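You operate a simulated robot arm through the tools that you are given. There is no shell and no other tool. Be economical: measure what you need, move in short steps, check, and stop when the job is done.

You run a simulated two-armed robot. Do the job below in one go: nothing can be reset, and whatever is moved stays where it is left.

Task
On the top of the green desk, pour about 70 ml from the white jug into the blue bowl, holding that steady with the other hand, and put the white jug back.
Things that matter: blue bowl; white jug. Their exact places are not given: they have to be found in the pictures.

It is judged by the outcome, as a careful person would: the job done as asked, and still so three seconds after it is handed in. It fails if anything else is knocked over, pushed out of place, dropped, spilled or broken.

Robot
Two 7-joint arms with two-finger parallel grippers on one trunk, on a base that drives. Base frame: it is fixed to the floor where the robot stands at the start and does not move with it; the origin is under the middle of the robot, x ahead of it, y to its left, z up; the surface under the hand at the start is at about z = 0.74. Units: m, rad, N and s.
The left shoulder is at the start at [0.07, 0.188, 1.115], the right one opposite. With the tool pointing down near the work surface each hand reaches from about 0.3 to 0.78 m from the robot's upright axis, wherever it stands, measured 20 degrees to its own side. Payload 3.91 kg a hand.
The TCP of each hand is the grasp point between the finger pads, 0.03 m short of the fingertips. In the tool frame z runs along the fingers and y along their closing line. The gripper opens to 0.11 m. The fingers are 0.02 m wide and 0.01 m thick; the gripper's body (0.048 by 0.112 m) begins 0.055 m behind the TCP.
Orientation is that of the tool frame in the base frame, as a unit quaternion [w, x, y, z]. With the fingers straight down and closing along the base's y, the tool's x points along the base's -x, its y along +y and its z along -z.

Tools
- The arms move only by the tool servo_tool. It takes "left_steps", "right_steps" or both (then of equal length, played together; a hand with none holds still); each is a list of rows, each an object of numbers (a shift or turn left out is 0, a gripper value left out holds the last): "gripper": the gripper command, from -1 (fully open) to 1 (shut), values between in proportion; "x", "y", "z": the shift along the base's x, y, z in m; "ax", "ay", "az": the turn, a rotation vector about the base's x, y, z in rad. In form: [{"gripper": .., "x": .., "y": .., "z": .., "ax": .., "ay": .., "az": ..}, ...]. A call has 1 to 12 rows; each row shifts and turns the commanded pose from where the row before left it. Rows are played at 5 a second. More than 0.05 m and 0.15 rad between two rows, or a gripper value outside its range, and nothing of the call is played. Where a pose cannot be reached the arm comes as near as it can. A force on the tool above 40 N (or 10 N above the force at the start of the call, whichever is more), or a blocked arm, ends the call early, and 0.2 s more pass. The fingers move at their own pace (about 0.072 m/s each) and stop on an object; they squeeze with about 24 N. The grip force told is the motor's: it shows also when the fingers shut on nothing. Time passes only in rows, and 0.2 s behind the last, so rows that do not move let the fingers close. The reply holds the time, the measured pose of the TCP, the force on the tool along the base axes, the opening and the grip force, in the units named above and with some noise, with the torque about the TCP (base axes, N m) and any sound that the robot's microphone picked up.
- Cameras (640 x 400 px; columns grow to the right, rows downward): "scene" is now at [0.126, 0.0298, 1.3445]; the picture's right is [0.20, -0.98, 0.00], its down [-0.69, -0.14, -0.71] and it looks along [0.69, 0.14, -0.71] (base axes); focal length 214 px, centre (320, 200). "left" rides on the left gripper at [0.072, -0.017, -0.103] in its tool frame; the picture's right is [0.23, 0.97, 0.00], its down [-0.76, 0.18, -0.62] and it looks along [-0.61, 0.14, 0.78] (tool axes); focal length 222 px, centre (320, 200). "right" rides on the right gripper at [0.072, 0.017, -0.103] in its tool frame; the picture's right is [-0.23, 0.97, 0.00], its down [-0.76, -0.18, -0.62] and it looks along [-0.61, -0.14, 0.78] (tool axes); focal length 222 px, centre (320, 200).
- capture(camera): a new picture of that camera. It takes no simulated time.
- slide_trunk(by): slides the trunk up (or, below 0, down) by that many m; the arms and the scene camera ride with it, the base frame stays. It gives what a move gives, with no picture.
- steer(legs): drives the robot by 1 to 6 legs, each [ahead, turn to the left] in m and rad, along the robot's own axes; the way and the turn of a leg run together, so that a leg with both is an arc; at most 1.5 m and 3.142 rad a leg. The arms and the cameras ride along, it lands a little off, and it stops where it bumps. It gives what a move gives.
- head_to(pan, tilt): turns the head with the scene camera to pan (to the left, within 1.501 rad either way) and tilt (down, from -0.506 to 1.204), counted from straight ahead of the robot. It gives what a move gives.
- point_at(camera, pixels): for up to 12 pixels [column, row] of the newest picture of that camera ("zoom" is the newest enlarged one), the place [x, y, z] in the base frame of the surface seen there, good to about 0.002 m, but the place of the scene camera against the robot may be out by one fixed shift of up to 0.025 m in any direction. It takes no simulated time.
- zoom(camera, box): a new picture of the part [left, top, right, bottom] of that camera's present view, enlarged. It takes no simulated time.
- job_done(): hands the job in; it is judged then, once.

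Keep the steps short. Do not move on a guess: measure, check each grasp and each placing, and mend mistakes. In all there are 80 turns and 58 pictures (those below and enlarged ones count). Leave the grippers open and the arms clear of the work at the hand-in unless told otherwise, and finish with a single line.

The tools are called after "Emit:" as name(argument=value, ...) on one line, values as JSON. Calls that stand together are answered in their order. servo_tool: Moves the arms, as the interface text tells. Its arguments: {"type":"object","properties":{"left_steps":{"type":"array","items":{"type":"object","properties":{"gripper":{"type":"number"},"x":{"type":"number"},"y":{"type":"number"},"z":{"type":"number"},"ax":{"type":"number"},"ay":{"type":"number"},"az":{"type":"number"}}}},"right_steps":{"type":"array","items":{"type":"object","properties":{"gripper":{"type":"number"},"x":{"type":"number"},"y":{"type":"number"},"z":{"type":"number"},"ax":{"type":"number"},"ay":{"type":"number"},"az":{"type":"number"}}}}},"required":[]} The other tools are called the same way: slide_trunk (by) slides the trunk up or down; steer (legs) drives the base; head_to (pan, tilt) turns the head that bears the scene camera; capture (camera) takes a picture; point_at (camera, pixels) gives the place of the surface under pixels of a picture; zoom (camera, box) takes an enlarged picture of a part of a camera's view; job_done () hands the job in.

At the start:

```text
t: 0.0
left_tcp_pos: [0.5471, 0.3202, 1.133]
left_tool_rot: [0.0, 0.0, 1.0, 0.0]
left_wrist_force: [0.5, -0.1, 0.7]
left_torque: [0.03, 0.0, 0.01]
left_width: 0.1099
left_grasp_force: 0.1
right_tcp_pos: [0.4503, -0.0789, 1.1824]
right_tool_rot: [-0.001, 0.0, 1.0, 0.0]
right_wrist_force: [0.2, -0.4, 0.0]
right_torque: [-0.01, 0.01, 0.05]
right_width: 0.11
right_grasp_force: 0.0
trunk travel left (down, up): [-0.625, 0.315]
robot x, y, heading: [0.0015, 0.0005, -0.001]
head pan, tilt: [0.204, 0.784]
```

scene: 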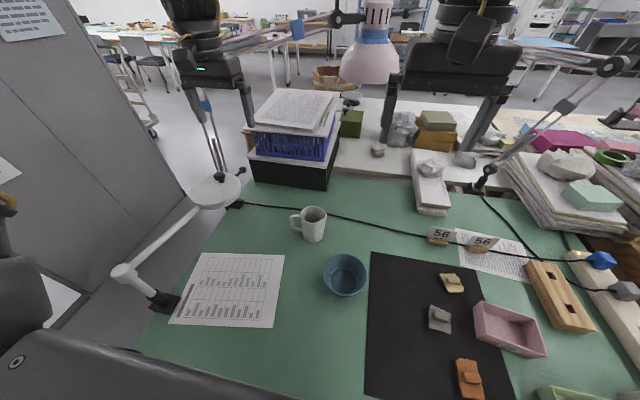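
right: 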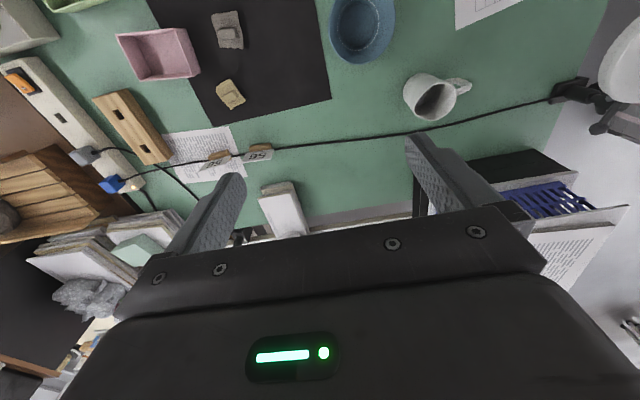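
left: 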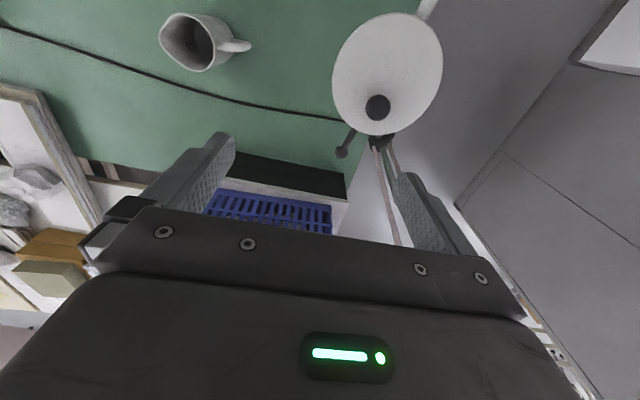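

I see the white jug near (312,223), its handle to the left, and the blue bowl near (345,275). I'll enlarge that area to measure both.

Emit:
zoom(camera="scene", box=[260, 180, 420, 320])

Emit:
zoom(camera="left", box=[120, 0, 280, 100])

Emit:
zoom(camera="right", box=[300, 0, 500, 130])

```text
2.86 times, centred on (340, 250) of scene
```

zoom: 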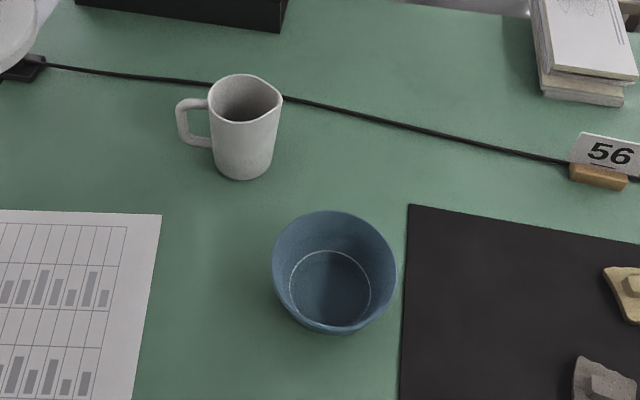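

```text
4.00 times, centred on (200, 50) of left
```

zoom: 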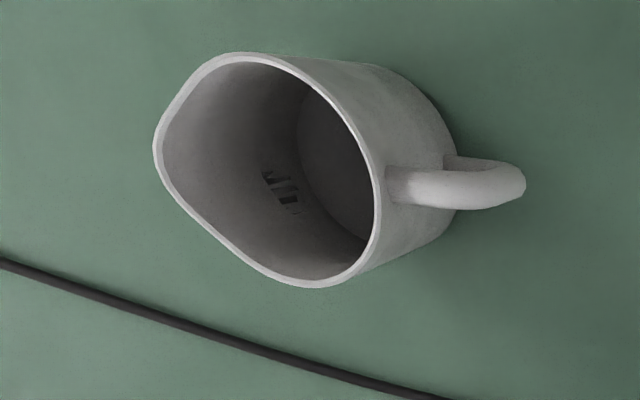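

```text
3.08 times, centred on (400, 65) of right
```

zoom: 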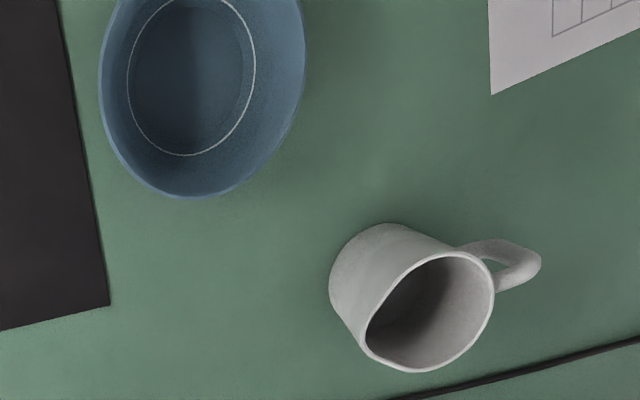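

The spout points away from the handle. I'll measure the jug with the left camera, and the bowl and jug with the right and scene cameras.

Emit:
point_at(camera="left", pixels=[[159, 36], [176, 13.5], [200, 22], [214, 45], [205, 70.5], [185, 66], [250, 46], [226, 45], [204, 32], [190, 47], [240, 80], [245, 44]])

Emit:
point_at(camera="right", pixels=[[331, 30], [360, 63], [390, 40], [362, 25], [394, 10], [333, 10], [345, 56], [405, 105], [430, 119], [458, 92], [473, 86], [360, 75]])

Emit:
point_at(camera="scene", pixels=[[323.5, 273], [345, 253], [369, 275], [345, 283], [313, 212], [298, 215], [345, 297], [330, 213], [291, 223], [313, 208]])

```text
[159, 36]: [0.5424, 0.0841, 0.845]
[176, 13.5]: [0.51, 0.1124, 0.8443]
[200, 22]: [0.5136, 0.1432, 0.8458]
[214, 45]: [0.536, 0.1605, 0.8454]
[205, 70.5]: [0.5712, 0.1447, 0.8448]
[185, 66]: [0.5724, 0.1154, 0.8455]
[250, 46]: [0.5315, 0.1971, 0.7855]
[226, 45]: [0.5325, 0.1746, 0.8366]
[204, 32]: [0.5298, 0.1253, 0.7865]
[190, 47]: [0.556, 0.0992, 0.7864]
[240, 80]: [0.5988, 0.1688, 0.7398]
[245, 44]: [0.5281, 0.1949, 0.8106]
```

```text
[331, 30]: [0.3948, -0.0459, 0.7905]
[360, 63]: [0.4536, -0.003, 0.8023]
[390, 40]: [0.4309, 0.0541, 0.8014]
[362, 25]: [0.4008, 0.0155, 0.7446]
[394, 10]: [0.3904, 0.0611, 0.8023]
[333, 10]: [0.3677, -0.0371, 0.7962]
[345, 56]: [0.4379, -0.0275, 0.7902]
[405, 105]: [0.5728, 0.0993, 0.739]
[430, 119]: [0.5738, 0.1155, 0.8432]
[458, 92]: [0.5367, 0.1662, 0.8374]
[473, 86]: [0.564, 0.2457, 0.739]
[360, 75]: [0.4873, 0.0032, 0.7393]
```

```text
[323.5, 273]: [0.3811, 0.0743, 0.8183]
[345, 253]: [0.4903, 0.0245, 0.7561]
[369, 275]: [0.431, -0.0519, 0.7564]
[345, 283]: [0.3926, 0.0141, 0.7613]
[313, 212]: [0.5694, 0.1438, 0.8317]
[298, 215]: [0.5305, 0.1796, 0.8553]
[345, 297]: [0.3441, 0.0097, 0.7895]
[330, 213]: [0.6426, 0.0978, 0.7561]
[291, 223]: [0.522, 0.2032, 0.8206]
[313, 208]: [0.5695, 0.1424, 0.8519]
```

Inside the jug there's a flat surface at z≈0.7865, which is the liquid, with the rim at 0.845. The jug axis is near (0.541,0.127) and the bowl near (0.40,0.008), with its rim at 0.802. My plan:
- **Left hand:** take the jug from above with the fingers at ±x, yaw it so the spout faces the robot, then tilt forward over the bowl.
- **Right hand:** pinch the bowl rim on the -y side.

This needs some room, so I'll measure the lamp first and look around before backing up a little.

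Emit:
point_at(camera="scene", pixels=[[213, 190], [238, 180], [120, 272], [163, 300], [190, 215], [375, 60], [300, 110], [150, 380], [20, 350], [10, 270], [285, 170], [330, 180]])

Emit:
head_to(pan=0.3, tilt=1.2)

Emit:
capture(camera="scene")

```text
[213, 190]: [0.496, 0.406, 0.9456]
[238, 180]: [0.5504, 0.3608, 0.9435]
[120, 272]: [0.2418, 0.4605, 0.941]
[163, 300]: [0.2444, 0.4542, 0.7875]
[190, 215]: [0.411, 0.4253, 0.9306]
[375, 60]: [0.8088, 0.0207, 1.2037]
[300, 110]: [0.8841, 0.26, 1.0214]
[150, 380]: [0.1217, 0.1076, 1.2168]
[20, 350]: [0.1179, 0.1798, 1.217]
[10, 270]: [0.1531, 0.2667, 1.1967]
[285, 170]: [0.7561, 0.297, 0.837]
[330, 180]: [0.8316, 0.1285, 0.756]
```

```text
t: 0.9
left_tcp_pos: [0.547, 0.3191, 1.1325]
left_tool_rot: [-0.001, 0.0, 1.0, 0.0]
left_wrist_force: [-0.9, 0.4, -0.7]
left_torque: [0.0, 0.02, 0.0]
left_width: 0.1096
left_grasp_force: 0.1
right_tcp_pos: [0.4516, -0.0787, 1.1827]
right_tool_rot: [0.0, -0.001, 1.0, 0.0]
right_wrist_force: [0.0, 0.7, -0.9]
right_torque: [-0.05, 0.01, -0.03]
right_width: 0.1101
right_grasp_force: 0.1
trunk travel left (down, up): [-0.625, 0.315]
robot x, y, heading: [0.0004, 0.0002, -0.002]
head pan, tilt: [0.3, 1.201]
```

```text
51 pictures are left
```

scene: 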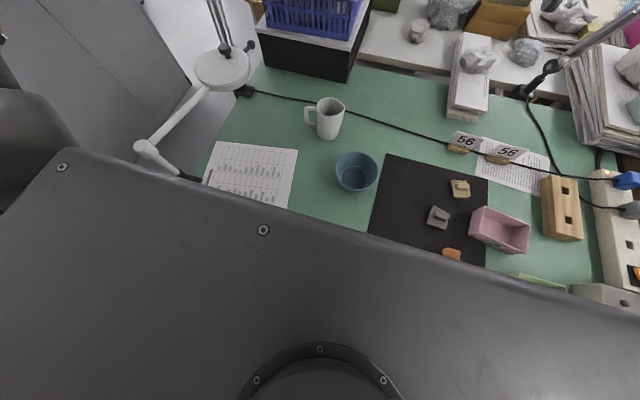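

The dark shapes are the robot's own body. The lamp arm is to the left (y>0.36, z≈0.93). I'm backing up 0.15 m with the hands high.

Emit:
steer(legs=[[-0.15, 0]])

Emit:
head_to(pan=0.1, tilt=0.8)

```text
t: 2.3
left_tcp_pos: [0.3983, 0.3185, 1.1316]
left_tool_rot: [-0.001, 0.002, 1.0, 0.0]
left_wrist_force: [-0.1, -0.9, 0.5]
left_torque: [0.03, 0.05, 0.0]
left_width: 0.1103
left_grasp_force: 0.0
right_tcp_pos: [0.3024, -0.0801, 1.1817]
right_tool_rot: [-0.001, 0.001, 1.0, 0.0]
right_wrist_force: [0.9, 0.1, -0.1]
right_torque: [0.01, 0.01, 0.02]
right_width: 0.11
right_grasp_force: 0.1
trunk travel left (down, up): [-0.625, 0.315]
robot x, y, heading: [-0.1517, 0.0007, -0.001]
head pan, tilt: [0.3, 1.201]
```

```text
t: 3.1
left_tcp_pos: [0.3974, 0.3193, 1.1332]
left_tool_rot: [0.0, 0.001, 1.0, 0.001]
left_wrist_force: [-0.6, 0.4, 0.5]
left_torque: [-0.05, 0.03, -0.03]
left_width: 0.11
left_grasp_force: 0.1
right_tcp_pos: [0.3002, -0.0787, 1.1835]
right_tool_rot: [0.0, 0.001, 1.0, -0.001]
right_wrist_force: [-0.5, 1.0, -1.1]
right_torque: [-0.01, -0.02, -0.02]
right_width: 0.11
right_grasp_force: 0.0
trunk travel left (down, up): [-0.625, 0.315]
robot x, y, heading: [-0.1493, -0.0008, -0.002]
head pan, tilt: [0.099, 0.799]
```

Next I'm moving the left hand above the jug at the same height, with a yaw of +90° so the fingers close along x.

Emit:
servo_tool(left_steps=[{"gripper": -1, "x": 0.013, "y": -0.0175, "az": 0.1428}, {"x": 0.013, "y": -0.0175, "az": 0.1428}, {"x": 0.013, "y": -0.0175, "az": 0.1428}, {"x": 0.013, "y": -0.0175, "az": 0.1428}, {"x": 0.013, "y": -0.0175, "az": 0.1428}, {"x": 0.013, "y": -0.0175, "az": 0.1428}, {"x": 0.013, "y": -0.0175, "az": 0.1428}, {"x": 0.013, "y": -0.0175, "az": 0.1428}, {"x": 0.013, "y": -0.0175, "az": 0.1428}, {"x": 0.013, "y": -0.0175, "az": 0.1428}, {"x": 0.013, "y": -0.0175, "az": 0.1428}])

Emit:
capture(camera="left")

Emit:
capture(camera="scene")

```text
t: 5.5
left_tcp_pos: [0.4804, 0.2053, 1.1338]
left_tool_rot: [0.001, -0.435, 0.901, 0.0]
left_wrist_force: [0.1, -0.5, -0.2]
left_torque: [0.03, -0.03, 0.0]
left_width: 0.1097
left_grasp_force: 0.1
left hand out of reach, approached as far as the arm can: row 7, 8, 9, 10, 11
right_tcp_pos: [0.2996, -0.0799, 1.1824]
right_tool_rot: [-0.001, 0.0, 1.0, 0.0]
right_wrist_force: [-0.6, -0.4, 0.1]
right_torque: [-0.02, 0.02, 0.0]
right_width: 0.1099
right_grasp_force: 0.0
trunk travel left (down, up): [-0.625, 0.315]
robot x, y, heading: [-0.1557, -0.0041, -0.005]
head pan, tilt: [0.099, 0.799]
```

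```text
50 pictures are left
```

left: 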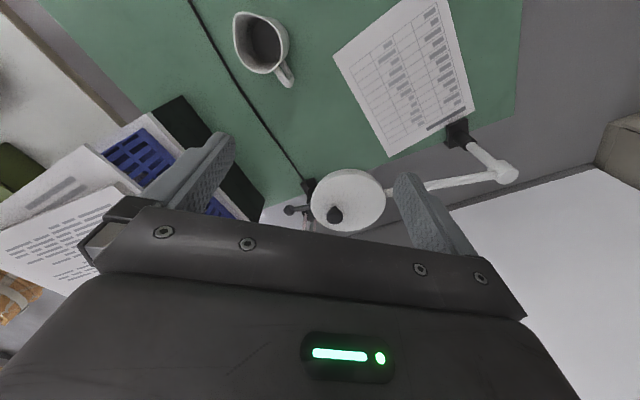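

```text
49 pictures are left
```

scene: 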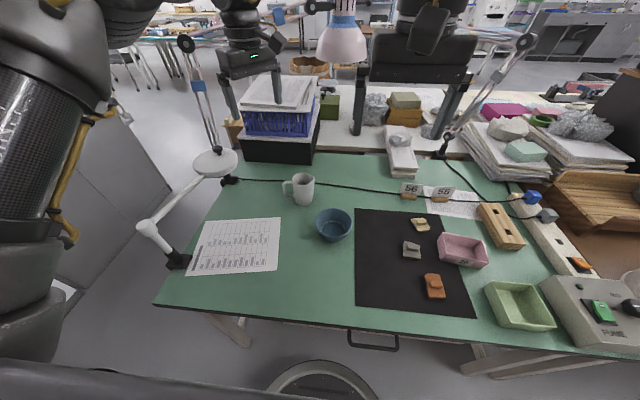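

The hand stopped short, at yaw ~52° and position (0.48,0.205), probably because reach is poor this high. I'll come down 0.1 m while moving in towards the jug's y, then try again.

Emit:
servo_tool(left_steps=[{"z": -0.03, "y": -0.015}, {"z": -0.03, "y": -0.015}, {"z": -0.03, "y": -0.015}, {"z": -0.03, "y": -0.015, "x": 0.02}, {"x": 0.02, "y": -0.01}, {"x": 0.02}])

```text
t: 6.9
left_tcp_pos: [0.5206, 0.1599, 1.0422]
left_tool_rot: [0.003, -0.435, 0.9, -0.001]
left_wrist_force: [0.6, -0.2, -0.3]
left_torque: [-0.02, 0.02, 0.0]
left_width: 0.1102
left_grasp_force: 0.0
left hand out of reach, approached as far as the arm can: row 1, 2, 3, 4, 5, 6
right_tcp_pos: [0.2997, -0.0789, 1.1833]
right_tool_rot: [0.0, 0.001, 1.0, -0.001]
right_wrist_force: [0.1, -0.4, 0.1]
right_torque: [-0.03, 0.01, 0.01]
right_width: 0.1104
right_grasp_force: 0.0
trunk travel left (down, up): [-0.625, 0.315]
robot x, y, heading: [-0.1518, -0.0002, -0.001]
head pan, tilt: [0.099, 0.799]
```

Yaw is still at 52°. I'll test the wrist limit with a small turn in place, which also shows where commands start from.

Emit:
servo_tool(left_steps=[{"az": 0.12}, {"az": 0.12}, {"x": 0.0}])

```text
t: 7.7
left_tcp_pos: [0.5204, 0.1576, 1.0419]
left_tool_rot: [0.003, -0.435, 0.9, 0.0]
left_wrist_force: [0.1, 0.3, -0.4]
left_torque: [-0.01, 0.0, 0.01]
left_width: 0.1102
left_grasp_force: 0.1
left hand out of reach, approached as far as the arm can: row 1, 2
right_tcp_pos: [0.2995, -0.0787, 1.1818]
right_tool_rot: [0.0, 0.001, 1.0, 0.0]
right_wrist_force: [0.7, -0.1, 0.0]
right_torque: [0.01, 0.04, 0.01]
right_width: 0.1102
right_grasp_force: 0.1
trunk travel left (down, up): [-0.625, 0.315]
robot x, y, heading: [-0.1521, -0.0008, -0.003]
head pan, tilt: [0.099, 0.799]
```

The left wrist stops at +52° of yaw. That still works: the fingers would land at about 142° and −38° around the jug, clear of the handle (~95°) and the spout (−89°). Next I'll centre over (0.542,0.128), come down to z≈0.93, and check from the camera.

Emit:
servo_tool(left_steps=[{"x": 0.011, "y": -0.015, "z": -0.02}, {"x": 0.011, "y": -0.015, "z": -0.03}, {"z": -0.03}, {"z": -0.03}, {"z": 0}])

Emit:
capture(camera="left")

Emit:
capture(camera="scene")

```text
t: 8.9
left_tcp_pos: [0.5329, 0.132, 0.9298]
left_tool_rot: [0.003, -0.435, 0.901, 0.0]
left_wrist_force: [-0.4, 0.0, 0.1]
left_torque: [0.01, -0.03, 0.02]
left_width: 0.11
left_grasp_force: 0.0
left hand out of reach, approached as far as the arm can: row 1, 2
right_tcp_pos: [0.299, -0.0808, 1.1833]
right_tool_rot: [0.0, 0.001, 1.0, 0.0]
right_wrist_force: [0.0, -0.3, -0.3]
right_torque: [0.02, -0.01, -0.01]
right_width: 0.1098
right_grasp_force: 0.1
trunk travel left (down, up): [-0.625, 0.315]
robot x, y, heading: [-0.1502, -0.0013, -0.008]
head pan, tilt: [0.099, 0.799]
```

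```text
48 pictures are left
```

left: 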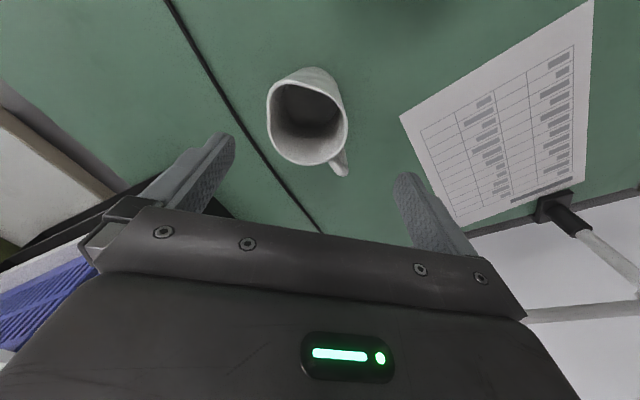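

```text
47 pictures are left
```

scene: 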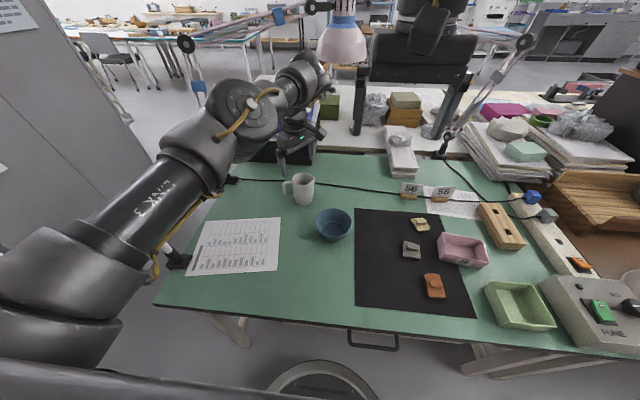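

The arm holds the pose. Now I'll measure the jug accurately from this close view: the rim, spout, handle and liquid surface.

Emit:
zoom(camera="left", box=[250, 50, 370, 190])

Emit:
point_at(camera="left", pixels=[[270, 100], [300, 81], [330, 88], [346, 118], [332, 155], [300, 163], [275, 138], [342, 174], [345, 160], [305, 105], [320, 115], [290, 120]])

```text
2.86 times, centred on (310, 120) of left
```

zoom: 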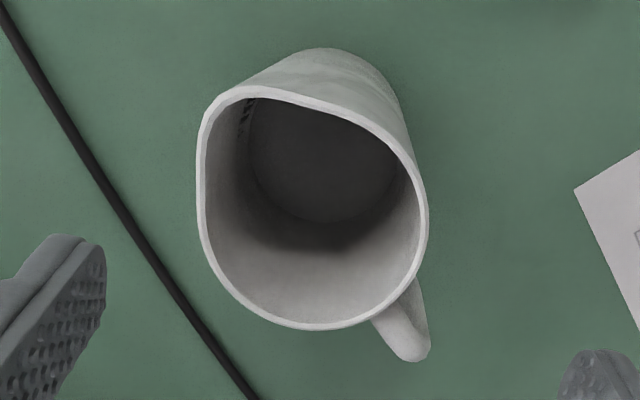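

```text
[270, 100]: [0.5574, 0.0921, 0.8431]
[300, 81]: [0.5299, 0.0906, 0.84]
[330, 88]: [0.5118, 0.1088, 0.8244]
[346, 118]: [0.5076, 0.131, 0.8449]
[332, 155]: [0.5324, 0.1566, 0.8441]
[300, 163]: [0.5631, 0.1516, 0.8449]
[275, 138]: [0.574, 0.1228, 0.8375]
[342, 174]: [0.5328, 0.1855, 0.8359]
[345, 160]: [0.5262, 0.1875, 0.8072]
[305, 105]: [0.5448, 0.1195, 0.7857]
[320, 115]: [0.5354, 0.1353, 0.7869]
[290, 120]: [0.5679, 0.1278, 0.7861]
```

The jug axis is at about (0.542,0.128), the handle points at ~99° and the spout at ~−81°. The liquid surface is flat at z 0.786. Next: centre, then come down to TCP z≈0.815 with the fingers open.

Emit:
servo_tool(left_steps=[{"x": 0.005, "y": -0.002, "z": -0.01}, {"x": 0.004, "y": -0.002, "z": -0.015}, {"z": -0.02}, {"z": -0.02}, {"z": 0}])

Emit:
capture(camera="left")

```text
t: 10.1
left_tcp_pos: [0.5381, 0.1286, 0.8635]
left_tool_rot: [0.003, -0.435, 0.9, -0.002]
left_wrist_force: [0.0, -0.6, 0.6]
left_torque: [-0.01, 0.02, 0.0]
left_width: 0.1101
left_grasp_force: 0.1
right_tcp_pos: [0.2984, -0.0801, 1.1837]
right_tool_rot: [0.0, 0.001, 1.0, 0.0]
right_wrist_force: [0.3, -0.7, 0.2]
right_torque: [0.04, 0.0, -0.03]
right_width: 0.1102
right_grasp_force: 0.1
trunk travel left (down, up): [-0.625, 0.315]
robot x, y, heading: [-0.1516, 0.0028, -0.003]
head pan, tilt: [0.099, 0.799]
```

```text
45 pictures are left
```

left: 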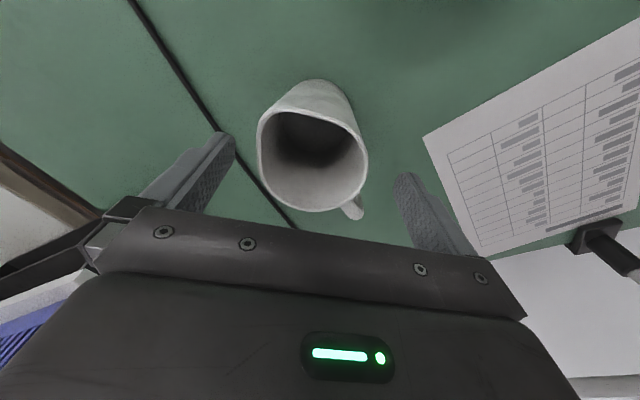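

This pose is in reach. Down here the yaw limit may be looser, and extra yaw moves the finger further from the handle. I'll try that and fine-centre by x+0.004.

Emit:
servo_tool(left_steps=[{"x": 0.004, "az": 0.1}, {"az": 0.1}, {"az": 0.1}, {"az": 0.1}])

```text
t: 11.1
left_tcp_pos: [0.54, 0.151, 0.823]
left_tool_rot: [0.023, -0.525, 0.851, -0.028]
left_wrist_force: [0.8, -0.1, 0.0]
left_torque: [0.03, -0.01, 0.02]
left_width: 0.11
left_grasp_force: 0.0
left hand out of reach, approached as far as the arm can: row 1, 2, 3, 4
right_tcp_pos: [0.2995, -0.0788, 1.1829]
right_tool_rot: [-0.001, 0.001, 1.0, 0.0]
right_wrist_force: [0.8, 0.4, -0.2]
right_torque: [0.01, -0.02, -0.01]
right_width: 0.1102
right_grasp_force: 0.0
trunk travel left (down, up): [-0.625, 0.315]
robot x, y, heading: [-0.1485, -0.0006, 0.001]
head pan, tilt: [0.099, 0.799]
```

That shifted the hand to y 0.151, z 0.823. It reads no force, but I'll check that nothing was touched.

Emit:
capture(camera="left")

Emit:
zoom(camera="scene", box=[220, 120, 380, 240])

```text
44 pictures are left
```

left: 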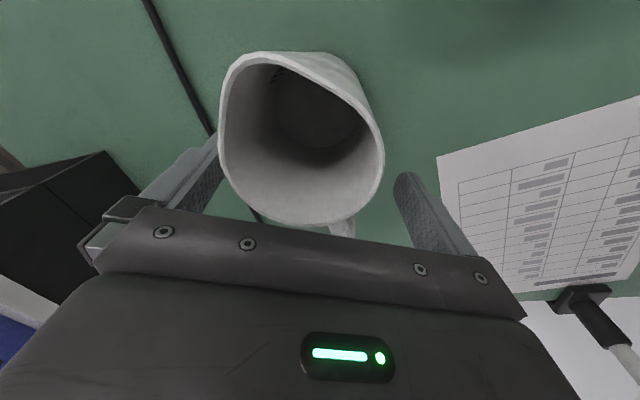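

```text
3.33 times, centred on (300, 180) of scene
```

zoom: 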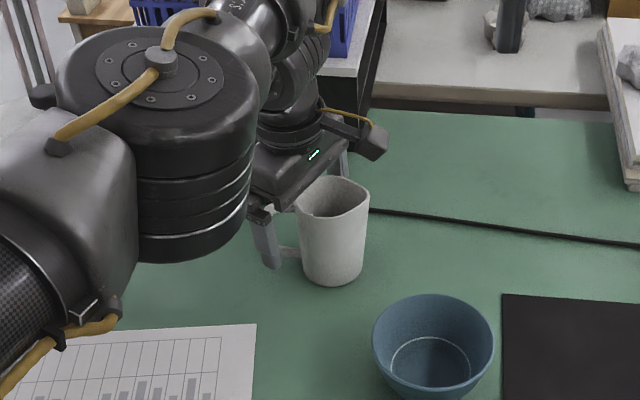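

Emit:
point_at(camera="left", pixels=[[222, 120], [262, 57], [330, 84], [382, 160], [345, 210], [285, 222], [229, 185], [345, 225], [205, 165], [300, 105], [330, 110]])

```text
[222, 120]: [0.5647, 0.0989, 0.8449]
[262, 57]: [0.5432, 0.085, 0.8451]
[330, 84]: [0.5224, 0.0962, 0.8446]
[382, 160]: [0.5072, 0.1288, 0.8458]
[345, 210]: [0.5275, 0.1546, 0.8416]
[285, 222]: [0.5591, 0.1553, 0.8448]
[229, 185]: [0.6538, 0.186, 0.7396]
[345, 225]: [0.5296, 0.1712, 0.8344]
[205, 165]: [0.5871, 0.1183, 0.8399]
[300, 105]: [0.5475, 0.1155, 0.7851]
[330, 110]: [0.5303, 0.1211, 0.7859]
```

The jug hasn't moved. Yaw is now 63° with a tilt of about 4°, and the fingers clear the jug. I'll nudge back along −y towards the jug axis in small steps with a slight rise.

Emit:
servo_tool(left_steps=[{"y": -0.006, "z": 0.005}, {"y": -0.006, "z": 0.005}])

```text
t: 11.7
left_tcp_pos: [0.5432, 0.206, 0.8186]
left_tool_rot: [0.013, -0.581, 0.814, -0.026]
left_wrist_force: [-0.6, 0.1, -0.4]
left_torque: [0.05, -0.01, 0.02]
left_width: 0.1101
left_grasp_force: 0.0
left hand out of reach, approached as far as the arm can: row 1, 2
right_tcp_pos: [0.2991, -0.0815, 1.1833]
right_tool_rot: [0.001, 0.001, 1.0, 0.001]
right_wrist_force: [0.3, -0.6, -0.4]
right_torque: [0.03, -0.01, 0.02]
right_width: 0.11
right_grasp_force: 0.2
trunk travel left (down, up): [-0.625, 0.315]
robot x, y, heading: [-0.1505, -0.0003, -0.0]
head pan, tilt: [0.099, 0.799]
```

The solver is trading position for the unreachable yaw, so I'm undoing the yaw command while rising above the jug.

Emit:
servo_tool(left_steps=[{"az": -0.13, "z": 0.02}, {"az": -0.13, "z": 0.02, "y": 0.01}, {"az": -0.14}, {"z": 0.0}])

Emit:
capture(camera="left")

```text
t: 12.7
left_tcp_pos: [0.5451, 0.2122, 0.8708]
left_tool_rot: [0.004, -0.408, 0.913, -0.023]
left_wrist_force: [0.7, 0.1, -0.1]
left_torque: [-0.01, 0.0, 0.0]
left_width: 0.11
left_grasp_force: 0.0
right_tcp_pos: [0.3004, -0.0796, 1.1818]
right_tool_rot: [0.0, 0.001, 1.0, -0.001]
right_wrist_force: [0.1, -0.3, -0.4]
right_torque: [0.04, -0.01, 0.01]
right_width: 0.1097
right_grasp_force: 0.0
trunk travel left (down, up): [-0.625, 0.315]
robot x, y, heading: [-0.1514, -0.0031, -0.001]
head pan, tilt: [0.099, 0.799]
```

```text
42 pictures are left
```

left: 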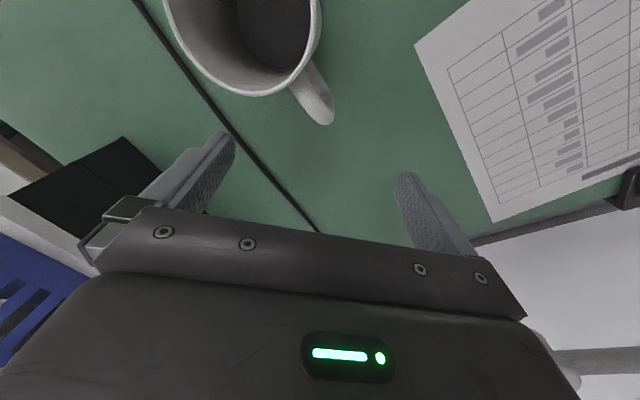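

Commands do start from the measured pose. I'm at yaw 48° with 2.7° of tilt. I'll rise slightly, level the tool, and return over the jug keeping this yaw.

Emit:
servo_tool(left_steps=[{"z": 0.03, "ax": 0.039, "ay": 0.026}, {"y": -0.028, "x": -0.001}, {"y": -0.028, "x": -0.001}, {"y": -0.028, "x": -0.001}, {"x": 0}])

```text
t: 13.9
left_tcp_pos: [0.5423, 0.1303, 0.9018]
left_tool_rot: [0.0, -0.41, 0.912, -0.001]
left_wrist_force: [0.2, -0.3, -0.3]
left_torque: [-0.03, -0.03, -0.02]
left_width: 0.1101
left_grasp_force: 0.1
right_tcp_pos: [0.2993, -0.0784, 1.1824]
right_tool_rot: [0.0, 0.0, 1.0, -0.002]
right_wrist_force: [0.9, 0.3, -0.2]
right_torque: [0.01, 0.01, 0.01]
right_width: 0.1101
right_grasp_force: 0.0
trunk travel left (down, up): [-0.625, 0.315]
robot x, y, heading: [-0.1498, -0.0006, -0.001]
head pan, tilt: [0.099, 0.799]
```

The tool is vertical, centred, and reachable. Coming down to TCP z≈0.817 in steps.

Emit:
servo_tool(left_steps=[{"z": -0.03, "y": -0.0025, "x": -0.0005}, {"z": -0.03}, {"z": -0.025}, {"z": 0}])

Emit:
capture(camera="left")

```text
t: 14.9
left_tcp_pos: [0.5386, 0.1275, 0.819]
left_tool_rot: [0.001, -0.409, 0.913, -0.001]
left_wrist_force: [-1.1, 0.2, 0.0]
left_torque: [0.0, 0.0, 0.01]
left_width: 0.11
left_grasp_force: 0.1
left hand out of reach, approached as far as the arm can: row 3
right_tcp_pos: [0.2997, -0.0811, 1.1829]
right_tool_rot: [0.0, 0.001, 1.0, 0.0]
right_wrist_force: [-0.6, 0.4, -0.2]
right_torque: [0.06, 0.0, -0.02]
right_width: 0.1098
right_grasp_force: 0.1
trunk travel left (down, up): [-0.625, 0.315]
robot x, y, heading: [-0.1544, -0.0013, -0.002]
head pan, tilt: [0.099, 0.799]
```

```text
41 pictures are left
```

left: 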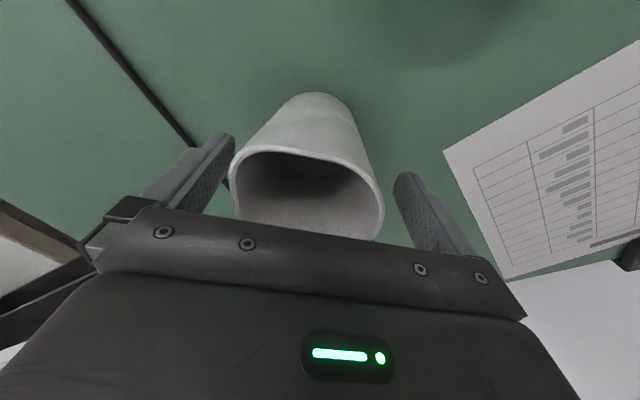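

The jug sits between the fingers, spanning columns 230–383 with the fingers at ~215 and ~415. Closing.

Emit:
servo_tool(left_steps=[{"gripper": -0.1}, {"gripper": 0.1}, {"gripper": 0.3}, {"gripper": 0.6}, {"gripper": 1}, {"gripper": 1}])

Emit:
capture(camera="left")

Emit:
capture(camera="right")

```text
t: 16.3
left_tcp_pos: [0.5384, 0.1289, 0.8191]
left_tool_rot: [0.001, -0.409, 0.913, -0.001]
left_wrist_force: [1.0, -0.1, 0.3]
left_torque: [0.01, 0.0, -0.01]
left_width: 0.0693
left_grasp_force: 24.5
right_tcp_pos: [0.2992, -0.0788, 1.1832]
right_tool_rot: [0.0, 0.001, 1.0, -0.001]
right_wrist_force: [-0.9, 0.2, 0.6]
right_torque: [-0.04, -0.01, -0.02]
right_width: 0.1103
right_grasp_force: 0.0
trunk travel left (down, up): [-0.625, 0.315]
robot x, y, heading: [-0.1503, 0.0021, -0.005]
head pan, tilt: [0.099, 0.799]
```

```text
40 pictures are left
```

left: 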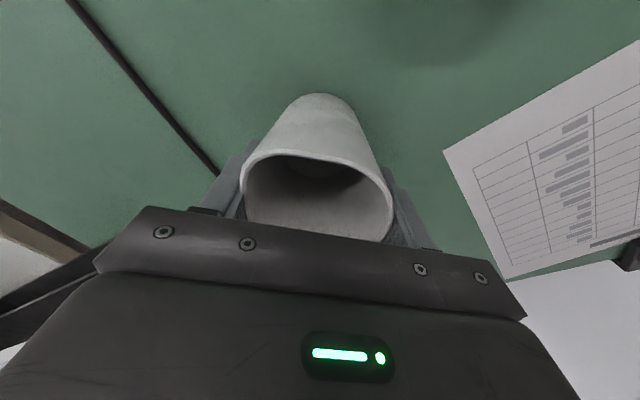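

```text
39 pictures are left
```

right: 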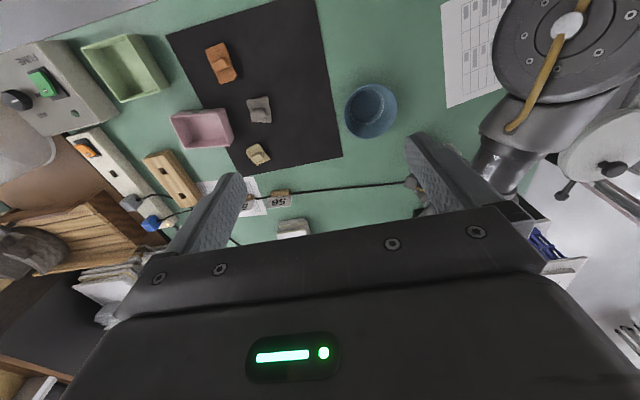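

The jug is gripped at width 0.069 and 24 N. Now the bowl, measured with the right camera.

Emit:
zoom(camera="right", box=[330, 70, 410, 150])

Emit:
point_at(camera="right", pixels=[[346, 105], [354, 92], [370, 86], [388, 92], [396, 108], [390, 124], [375, 135], [357, 131], [370, 105], [348, 120], [340, 125]])

```text
5.00 times, centred on (370, 110) of right
```

zoom: 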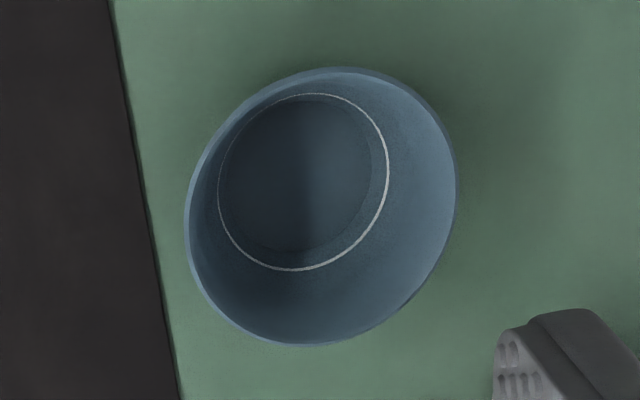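

```text
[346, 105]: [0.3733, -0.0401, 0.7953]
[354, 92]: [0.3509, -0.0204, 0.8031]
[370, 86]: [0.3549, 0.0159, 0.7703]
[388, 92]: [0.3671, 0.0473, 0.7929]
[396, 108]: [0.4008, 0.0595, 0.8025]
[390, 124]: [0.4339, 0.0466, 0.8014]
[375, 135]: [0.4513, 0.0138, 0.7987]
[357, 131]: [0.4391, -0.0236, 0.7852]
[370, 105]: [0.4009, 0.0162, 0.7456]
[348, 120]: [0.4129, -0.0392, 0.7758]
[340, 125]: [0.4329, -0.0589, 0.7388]
```

The white ring sits on the wall above the inner floor edge, so it looks like a fill mark. I'll measure its height and diameter.

Emit:
point_at(camera="zoom", pixels=[[388, 165], [365, 225], [300, 269], [240, 240], [220, 190], [320, 94], [290, 180], [300, 235], [370, 160], [290, 320], [450, 160], [189, 260]])

```text
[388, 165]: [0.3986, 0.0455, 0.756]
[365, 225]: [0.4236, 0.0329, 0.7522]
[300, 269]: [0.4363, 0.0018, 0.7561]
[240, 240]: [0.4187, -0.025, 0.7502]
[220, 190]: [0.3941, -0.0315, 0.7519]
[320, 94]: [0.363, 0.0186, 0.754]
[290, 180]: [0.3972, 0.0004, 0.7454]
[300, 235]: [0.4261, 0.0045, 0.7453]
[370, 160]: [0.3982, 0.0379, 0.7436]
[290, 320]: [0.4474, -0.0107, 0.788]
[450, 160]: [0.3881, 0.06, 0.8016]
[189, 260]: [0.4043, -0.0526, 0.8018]
```

The ring is at z≈0.755 and the floor at 0.745. I'll judge the amount from levels in both vessels. The right hand goes first to a pre-pose beside the bowl's −y rim, leaned 0.4 rad to match the wall slope, with the opening at ~0.036.

Emit:
servo_tool(right_steps=[{"gripper": 0.345, "x": 0.0125, "z": -0.036, "ax": 0.05}, {"x": 0.0125, "z": -0.036, "ax": 0.05}, {"x": 0.0125, "z": -0.036, "ax": 0.05}, {"x": 0.0125, "z": -0.036, "ax": 0.05}, {"x": 0.0125, "z": -0.036, "ax": 0.05}, {"x": 0.0125, "z": -0.036, "ax": 0.05}, {"x": 0.0125, "z": -0.036, "ax": 0.05}, {"x": 0.0125, "z": -0.036, "ax": 0.05}, {"x": 0}])

Emit:
capture(camera="right")

```text
t: 18.3
left_tcp_pos: [0.5371, 0.1283, 0.8196]
left_tool_rot: [0.001, -0.408, 0.913, -0.001]
left_wrist_force: [-0.7, -1.1, 0.5]
left_torque: [0.07, 0.05, 0.01]
left_width: 0.0693
left_grasp_force: 24.1
right_tcp_pos: [0.4072, -0.0838, 0.9025]
right_tool_rot: [0.0, 0.001, 0.98, 0.198]
right_wrist_force: [-0.3, -1.1, -0.3]
right_torque: [-0.03, 0.0, 0.01]
right_width: 0.0362
right_grasp_force: 0.1
right hand out of reach, approached as far as the arm can: row 2, 3
trunk travel left (down, up): [-0.625, 0.315]
robot x, y, heading: [-0.1468, 0.0031, 0.001]
head pan, tilt: [0.099, 0.799]
```

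```text
37 pictures are left
```

right: 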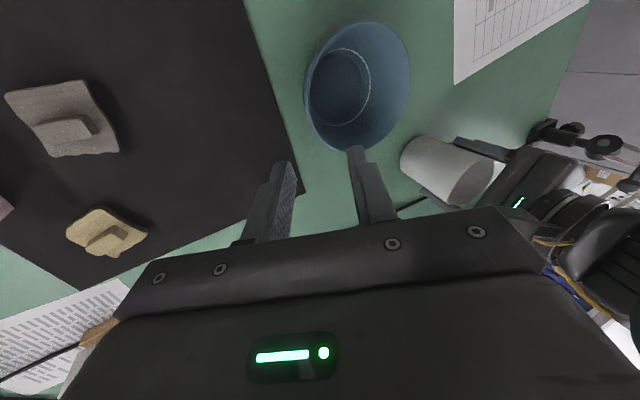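

Next I'll measure the rim and ring from this closer view to place the pinch.

Emit:
zoom(camera="right", box=[290, 10, 430, 170])

Emit:
point_at(camera="right", pixels=[[306, 90], [312, 50], [340, 26], [380, 28], [409, 70], [400, 115], [370, 147], [335, 147], [316, 125], [340, 85], [370, 75], [350, 122]])

```text
2.50 times, centred on (360, 90) of right
```

zoom: 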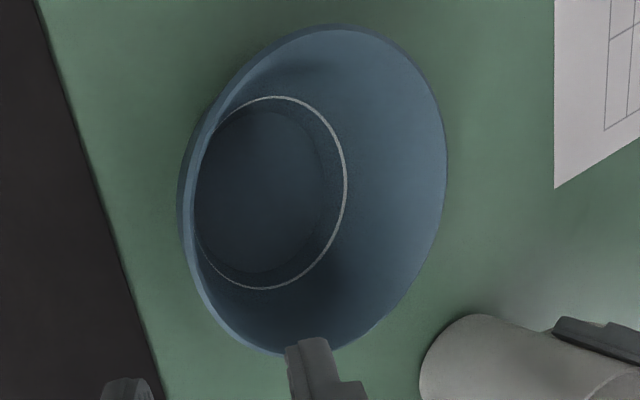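

```text
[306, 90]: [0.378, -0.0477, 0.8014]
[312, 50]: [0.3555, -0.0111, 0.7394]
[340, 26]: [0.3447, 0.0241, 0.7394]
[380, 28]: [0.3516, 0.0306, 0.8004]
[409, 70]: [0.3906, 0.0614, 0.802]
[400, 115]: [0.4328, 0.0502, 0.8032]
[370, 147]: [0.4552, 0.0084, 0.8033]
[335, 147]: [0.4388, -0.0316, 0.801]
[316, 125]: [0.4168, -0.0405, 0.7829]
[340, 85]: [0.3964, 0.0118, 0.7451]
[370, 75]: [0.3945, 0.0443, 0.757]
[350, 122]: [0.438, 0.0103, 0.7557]
```

The bowl's centre is ≈(0.399,0.0065), rim radius ≈0.0555. Pinch target: TCP (0.400,−0.043,0.787). I'll correct sideways first, then slide down along the finger direction most of the way and check.

Emit:
servo_tool(right_steps=[{"x": -0.007, "y": -0.008}, {"y": 0.0122, "z": -0.0289}, {"y": 0.0122, "z": -0.0289}, {"y": 0.0061, "z": -0.0145}, {"y": 0}])

Emit:
capture(camera="right")

```text
t: 19.5
left_tcp_pos: [0.5383, 0.1285, 0.8191]
left_tool_rot: [0.002, -0.409, 0.913, -0.002]
left_wrist_force: [-0.1, -0.2, 0.2]
left_torque: [0.03, 0.01, 0.01]
left_width: 0.0696
left_grasp_force: 23.9
right_tcp_pos: [0.4021, -0.0617, 0.8296]
right_tool_rot: [-0.001, 0.0, 0.98, 0.199]
right_wrist_force: [-0.7, 0.2, 0.0]
right_torque: [-0.01, -0.02, 0.01]
right_width: 0.0361
right_grasp_force: 0.0
trunk travel left (down, up): [-0.625, 0.315]
robot x, y, heading: [-0.1508, 0.0016, -0.002]
head pan, tilt: [0.099, 0.799]
```

```text
35 pictures are left
```

right: 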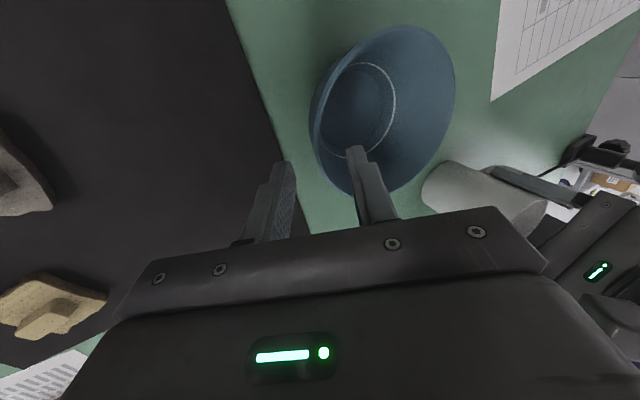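

The rim's near edge passes between the fingers, with the inner finger inside the bowl. I'll go the remaining distance, then close gently.

Emit:
servo_tool(right_steps=[{"x": -0.001, "y": 0.009, "z": -0.021}, {"y": 0.009, "z": -0.021}, {"y": 0}])

Emit:
capture(camera="right")

```text
t: 20.3
left_tcp_pos: [0.5378, 0.1288, 0.8184]
left_tool_rot: [0.002, -0.408, 0.913, -0.001]
left_wrist_force: [-0.4, -0.5, 1.0]
left_torque: [0.04, 0.07, -0.02]
left_width: 0.0694
left_grasp_force: 24.1
right_tcp_pos: [0.4027, -0.0433, 0.7867]
right_tool_rot: [0.0, 0.001, 0.98, 0.199]
right_wrist_force: [0.3, 1.1, -0.1]
right_torque: [-0.01, -0.02, 0.0]
right_width: 0.0361
right_grasp_force: 0.0
trunk travel left (down, up): [-0.625, 0.315]
robot x, y, heading: [-0.1515, -0.0012, -0.003]
head pan, tilt: [0.099, 0.799]
```

```text
34 pictures are left
```

right: 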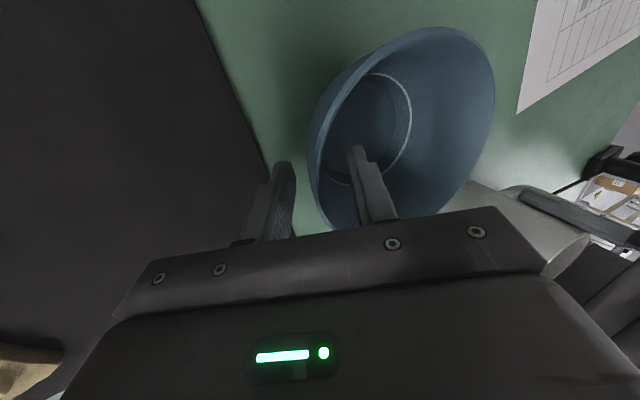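

The wall runs midway between the fingers. Closing in small increments.

Emit:
servo_tool(right_steps=[{"gripper": 0.55}, {"gripper": 0.7}, {"gripper": 0.85}, {"gripper": 1}, {"gripper": 1}])

Emit:
capture(camera="right")

Emit:
capture(camera="scene")

```text
t: 21.5
left_tcp_pos: [0.5382, 0.1288, 0.8187]
left_tool_rot: [0.002, -0.409, 0.913, -0.001]
left_wrist_force: [0.5, 1.0, 0.1]
left_torque: [-0.02, -0.02, -0.02]
left_width: 0.0692
left_grasp_force: 24.0
right_tcp_pos: [0.4021, -0.043, 0.7865]
right_tool_rot: [-0.001, 0.0, 0.98, 0.199]
right_wrist_force: [-1.1, 0.1, 0.8]
right_torque: [0.04, 0.02, 0.03]
right_width: 0.0053
right_grasp_force: 24.1
trunk travel left (down, up): [-0.625, 0.315]
robot x, y, heading: [-0.1502, -0.001, -0.001]
head pan, tilt: [0.099, 0.799]
```

```text
33 pictures are left
```

right: 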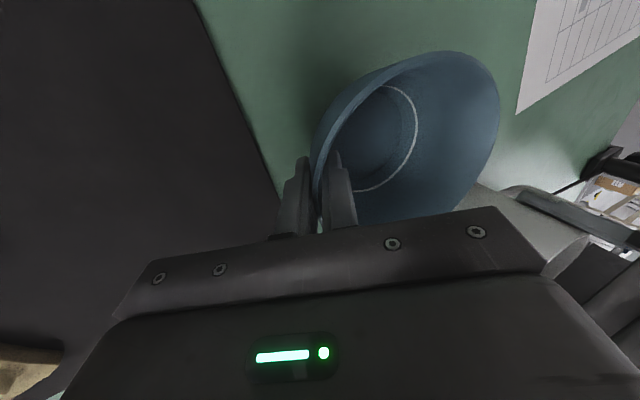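

```text
32 pictures are left
```

scene: 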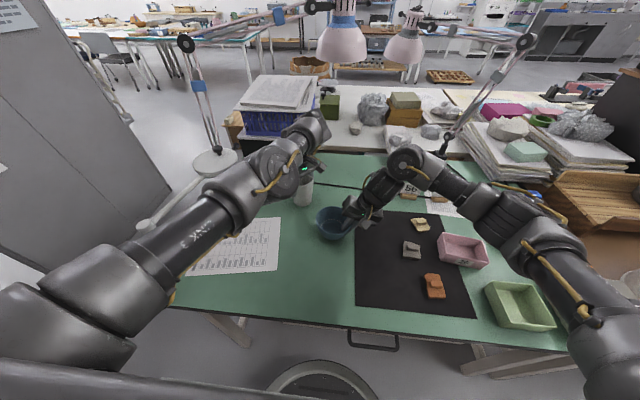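

The bowl wall is pinched (0.005). I'll check that the bowl stands level and where its centre is now.

Emit:
point_at(camera="right", pixels=[[340, 93], [380, 62], [430, 52], [470, 60], [497, 90], [495, 130], [478, 170], [410, 95], [415, 140], [380, 125], [365, 150], [395, 110]])

```text
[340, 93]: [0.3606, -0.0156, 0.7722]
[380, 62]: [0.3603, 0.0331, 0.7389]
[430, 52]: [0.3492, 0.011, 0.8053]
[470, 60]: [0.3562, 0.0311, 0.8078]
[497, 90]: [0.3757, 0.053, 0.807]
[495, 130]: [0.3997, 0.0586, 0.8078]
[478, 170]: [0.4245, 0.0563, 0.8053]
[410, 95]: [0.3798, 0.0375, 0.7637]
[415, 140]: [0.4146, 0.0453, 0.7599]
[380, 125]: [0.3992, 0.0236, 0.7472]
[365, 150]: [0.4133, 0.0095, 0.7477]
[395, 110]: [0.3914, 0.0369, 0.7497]
```

The far rim is 4–5 mm high, so the bowl is tipped ~2.3° by my lean. I'll turn back −0.04 rad about x to seat it flat.

Emit:
servo_tool(right_steps=[{"ax": -0.02}, {"ax": -0.02}, {"ax": 0}])

Emit:
capture(camera="right")

Emit:
point_at(camera="right", pixels=[[430, 52], [470, 60], [497, 90], [495, 130], [380, 125], [365, 150], [395, 110]])

```text
t: 22.3
left_tcp_pos: [0.5379, 0.1295, 0.8174]
left_tool_rot: [0.002, -0.409, 0.912, -0.001]
left_wrist_force: [0.2, 0.4, 0.4]
left_torque: [0.0, -0.01, 0.01]
left_width: 0.0691
left_grasp_force: 23.8
right_tcp_pos: [0.4005, -0.0432, 0.7891]
right_tool_rot: [0.0, 0.0, 0.984, 0.179]
right_wrist_force: [4.4, 3.7, 5.9]
right_torque: [0.27, -0.33, -0.01]
right_width: 0.0054
right_grasp_force: 23.6
trunk travel left (down, up): [-0.625, 0.315]
robot x, y, heading: [-0.1518, -0.0013, 0.0]
head pan, tilt: [0.099, 0.799]
```

```text
31 pictures are left
```

right: 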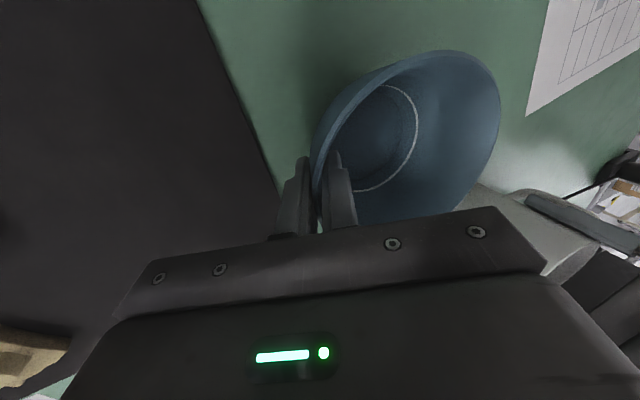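

```text
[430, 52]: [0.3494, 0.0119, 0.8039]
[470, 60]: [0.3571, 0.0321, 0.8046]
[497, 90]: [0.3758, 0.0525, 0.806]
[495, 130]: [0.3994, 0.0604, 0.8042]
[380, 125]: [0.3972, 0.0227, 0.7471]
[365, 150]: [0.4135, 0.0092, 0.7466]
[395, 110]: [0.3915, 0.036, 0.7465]
```

The bowl is flat now (rim 0.8045, floor even). Next I'm lifting the jug straight up 0.11 m. Its home pose is TCP (0.538,0.1287,0.8188), yaw 48.3°.

Emit:
servo_tool(left_steps=[{"z": 0.01}, {"z": 0.02}, {"z": 0.03}, {"z": 0.03}, {"z": 0.03}, {"z": 0}])

Emit:
capture(camera="left")

```text
t: 23.7
left_tcp_pos: [0.5365, 0.1283, 0.9402]
left_tool_rot: [0.001, -0.409, 0.912, -0.001]
left_wrist_force: [-0.3, -0.3, -3.1]
left_torque: [-0.02, -0.02, -0.01]
left_width: 0.0696
left_grasp_force: 23.9
right_tcp_pos: [0.4002, -0.0424, 0.7877]
right_tool_rot: [0.001, 0.0, 0.984, 0.179]
right_wrist_force: [3.4, 2.9, 10.1]
right_torque: [0.26, -0.41, -0.05]
right_width: 0.0055
right_grasp_force: 24.0
trunk travel left (down, up): [-0.625, 0.315]
robot x, y, heading: [-0.1457, -0.0004, 0.001]
head pan, tilt: [0.099, 0.799]
```

```text
30 pictures are left
```

left: 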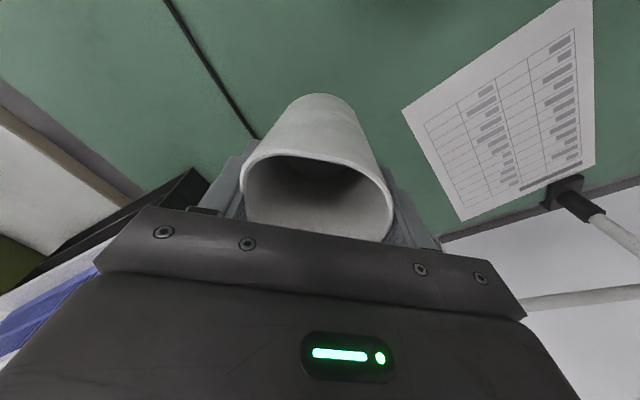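

The jug is up and weighs ~3.1 N. Now I'm yawing it −88° so the spout faces the robot, and carrying it to (0.455,0.06,0.97) beside and above the bowl.

Emit:
servo_tool(left_steps=[{"x": -0.0068, "y": -0.0057, "z": 0.0025, "az": -0.128}, {"x": -0.0068, "y": -0.0057, "z": 0.0025, "az": -0.128}, {"x": -0.0068, "y": -0.0057, "z": 0.0025, "az": -0.128}, {"x": -0.0068, "y": -0.0057, "z": 0.0025, "az": -0.128}, {"x": -0.0068, "y": -0.0057, "z": 0.0025, "az": -0.128}, {"x": -0.0068, "y": -0.0057, "z": 0.0025, "az": -0.128}, {"x": -0.0068, "y": -0.0057, "z": 0.0025, "az": -0.128}, {"x": -0.0068, "y": -0.0057, "z": 0.0025, "az": -0.128}, {"x": -0.0068, "y": -0.0057, "z": 0.0025, "az": -0.128}, {"x": -0.0068, "y": -0.0057, "z": 0.0025, "az": -0.128}, {"x": -0.0068, "y": -0.0057, "z": 0.0025, "az": -0.128}, {"x": -0.0068, "y": -0.0057, "z": 0.0025, "az": -0.128}])

Emit:
capture(camera="scene")

Emit:
capture(camera="left")

```text
t: 26.3
left_tcp_pos: [0.4535, 0.0588, 0.9693]
left_tool_rot: [0.001, 0.341, 0.94, 0.0]
left_wrist_force: [-0.4, 0.7, -2.4]
left_torque: [0.0, 0.02, -0.02]
left_width: 0.0693
left_grasp_force: 24.4
right_tcp_pos: [0.4004, -0.0429, 0.7881]
right_tool_rot: [0.0, 0.001, 0.984, 0.179]
right_wrist_force: [-0.7, 1.0, 9.5]
right_torque: [0.16, -0.2, 0.01]
right_width: 0.0054
right_grasp_force: 24.2
trunk travel left (down, up): [-0.625, 0.315]
robot x, y, heading: [-0.1518, -0.0018, -0.001]
head pan, tilt: [0.099, 0.799]
```

```text
29 pictures are left
```

scene: 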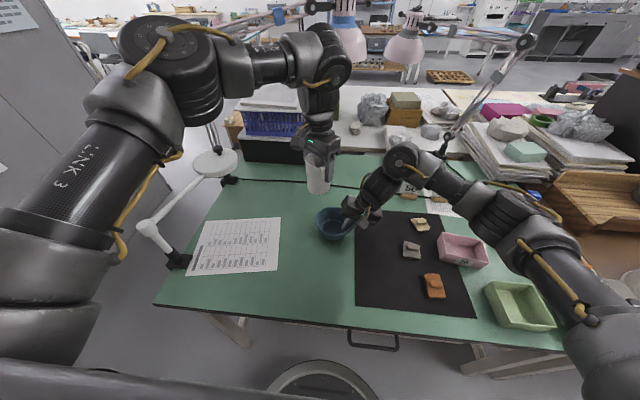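

```text
28 pictures are left
```

left: 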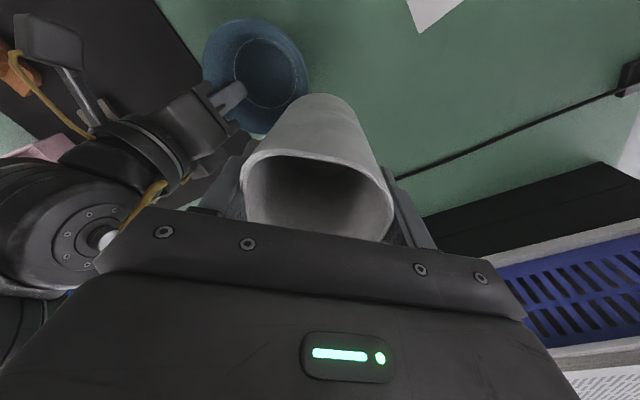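

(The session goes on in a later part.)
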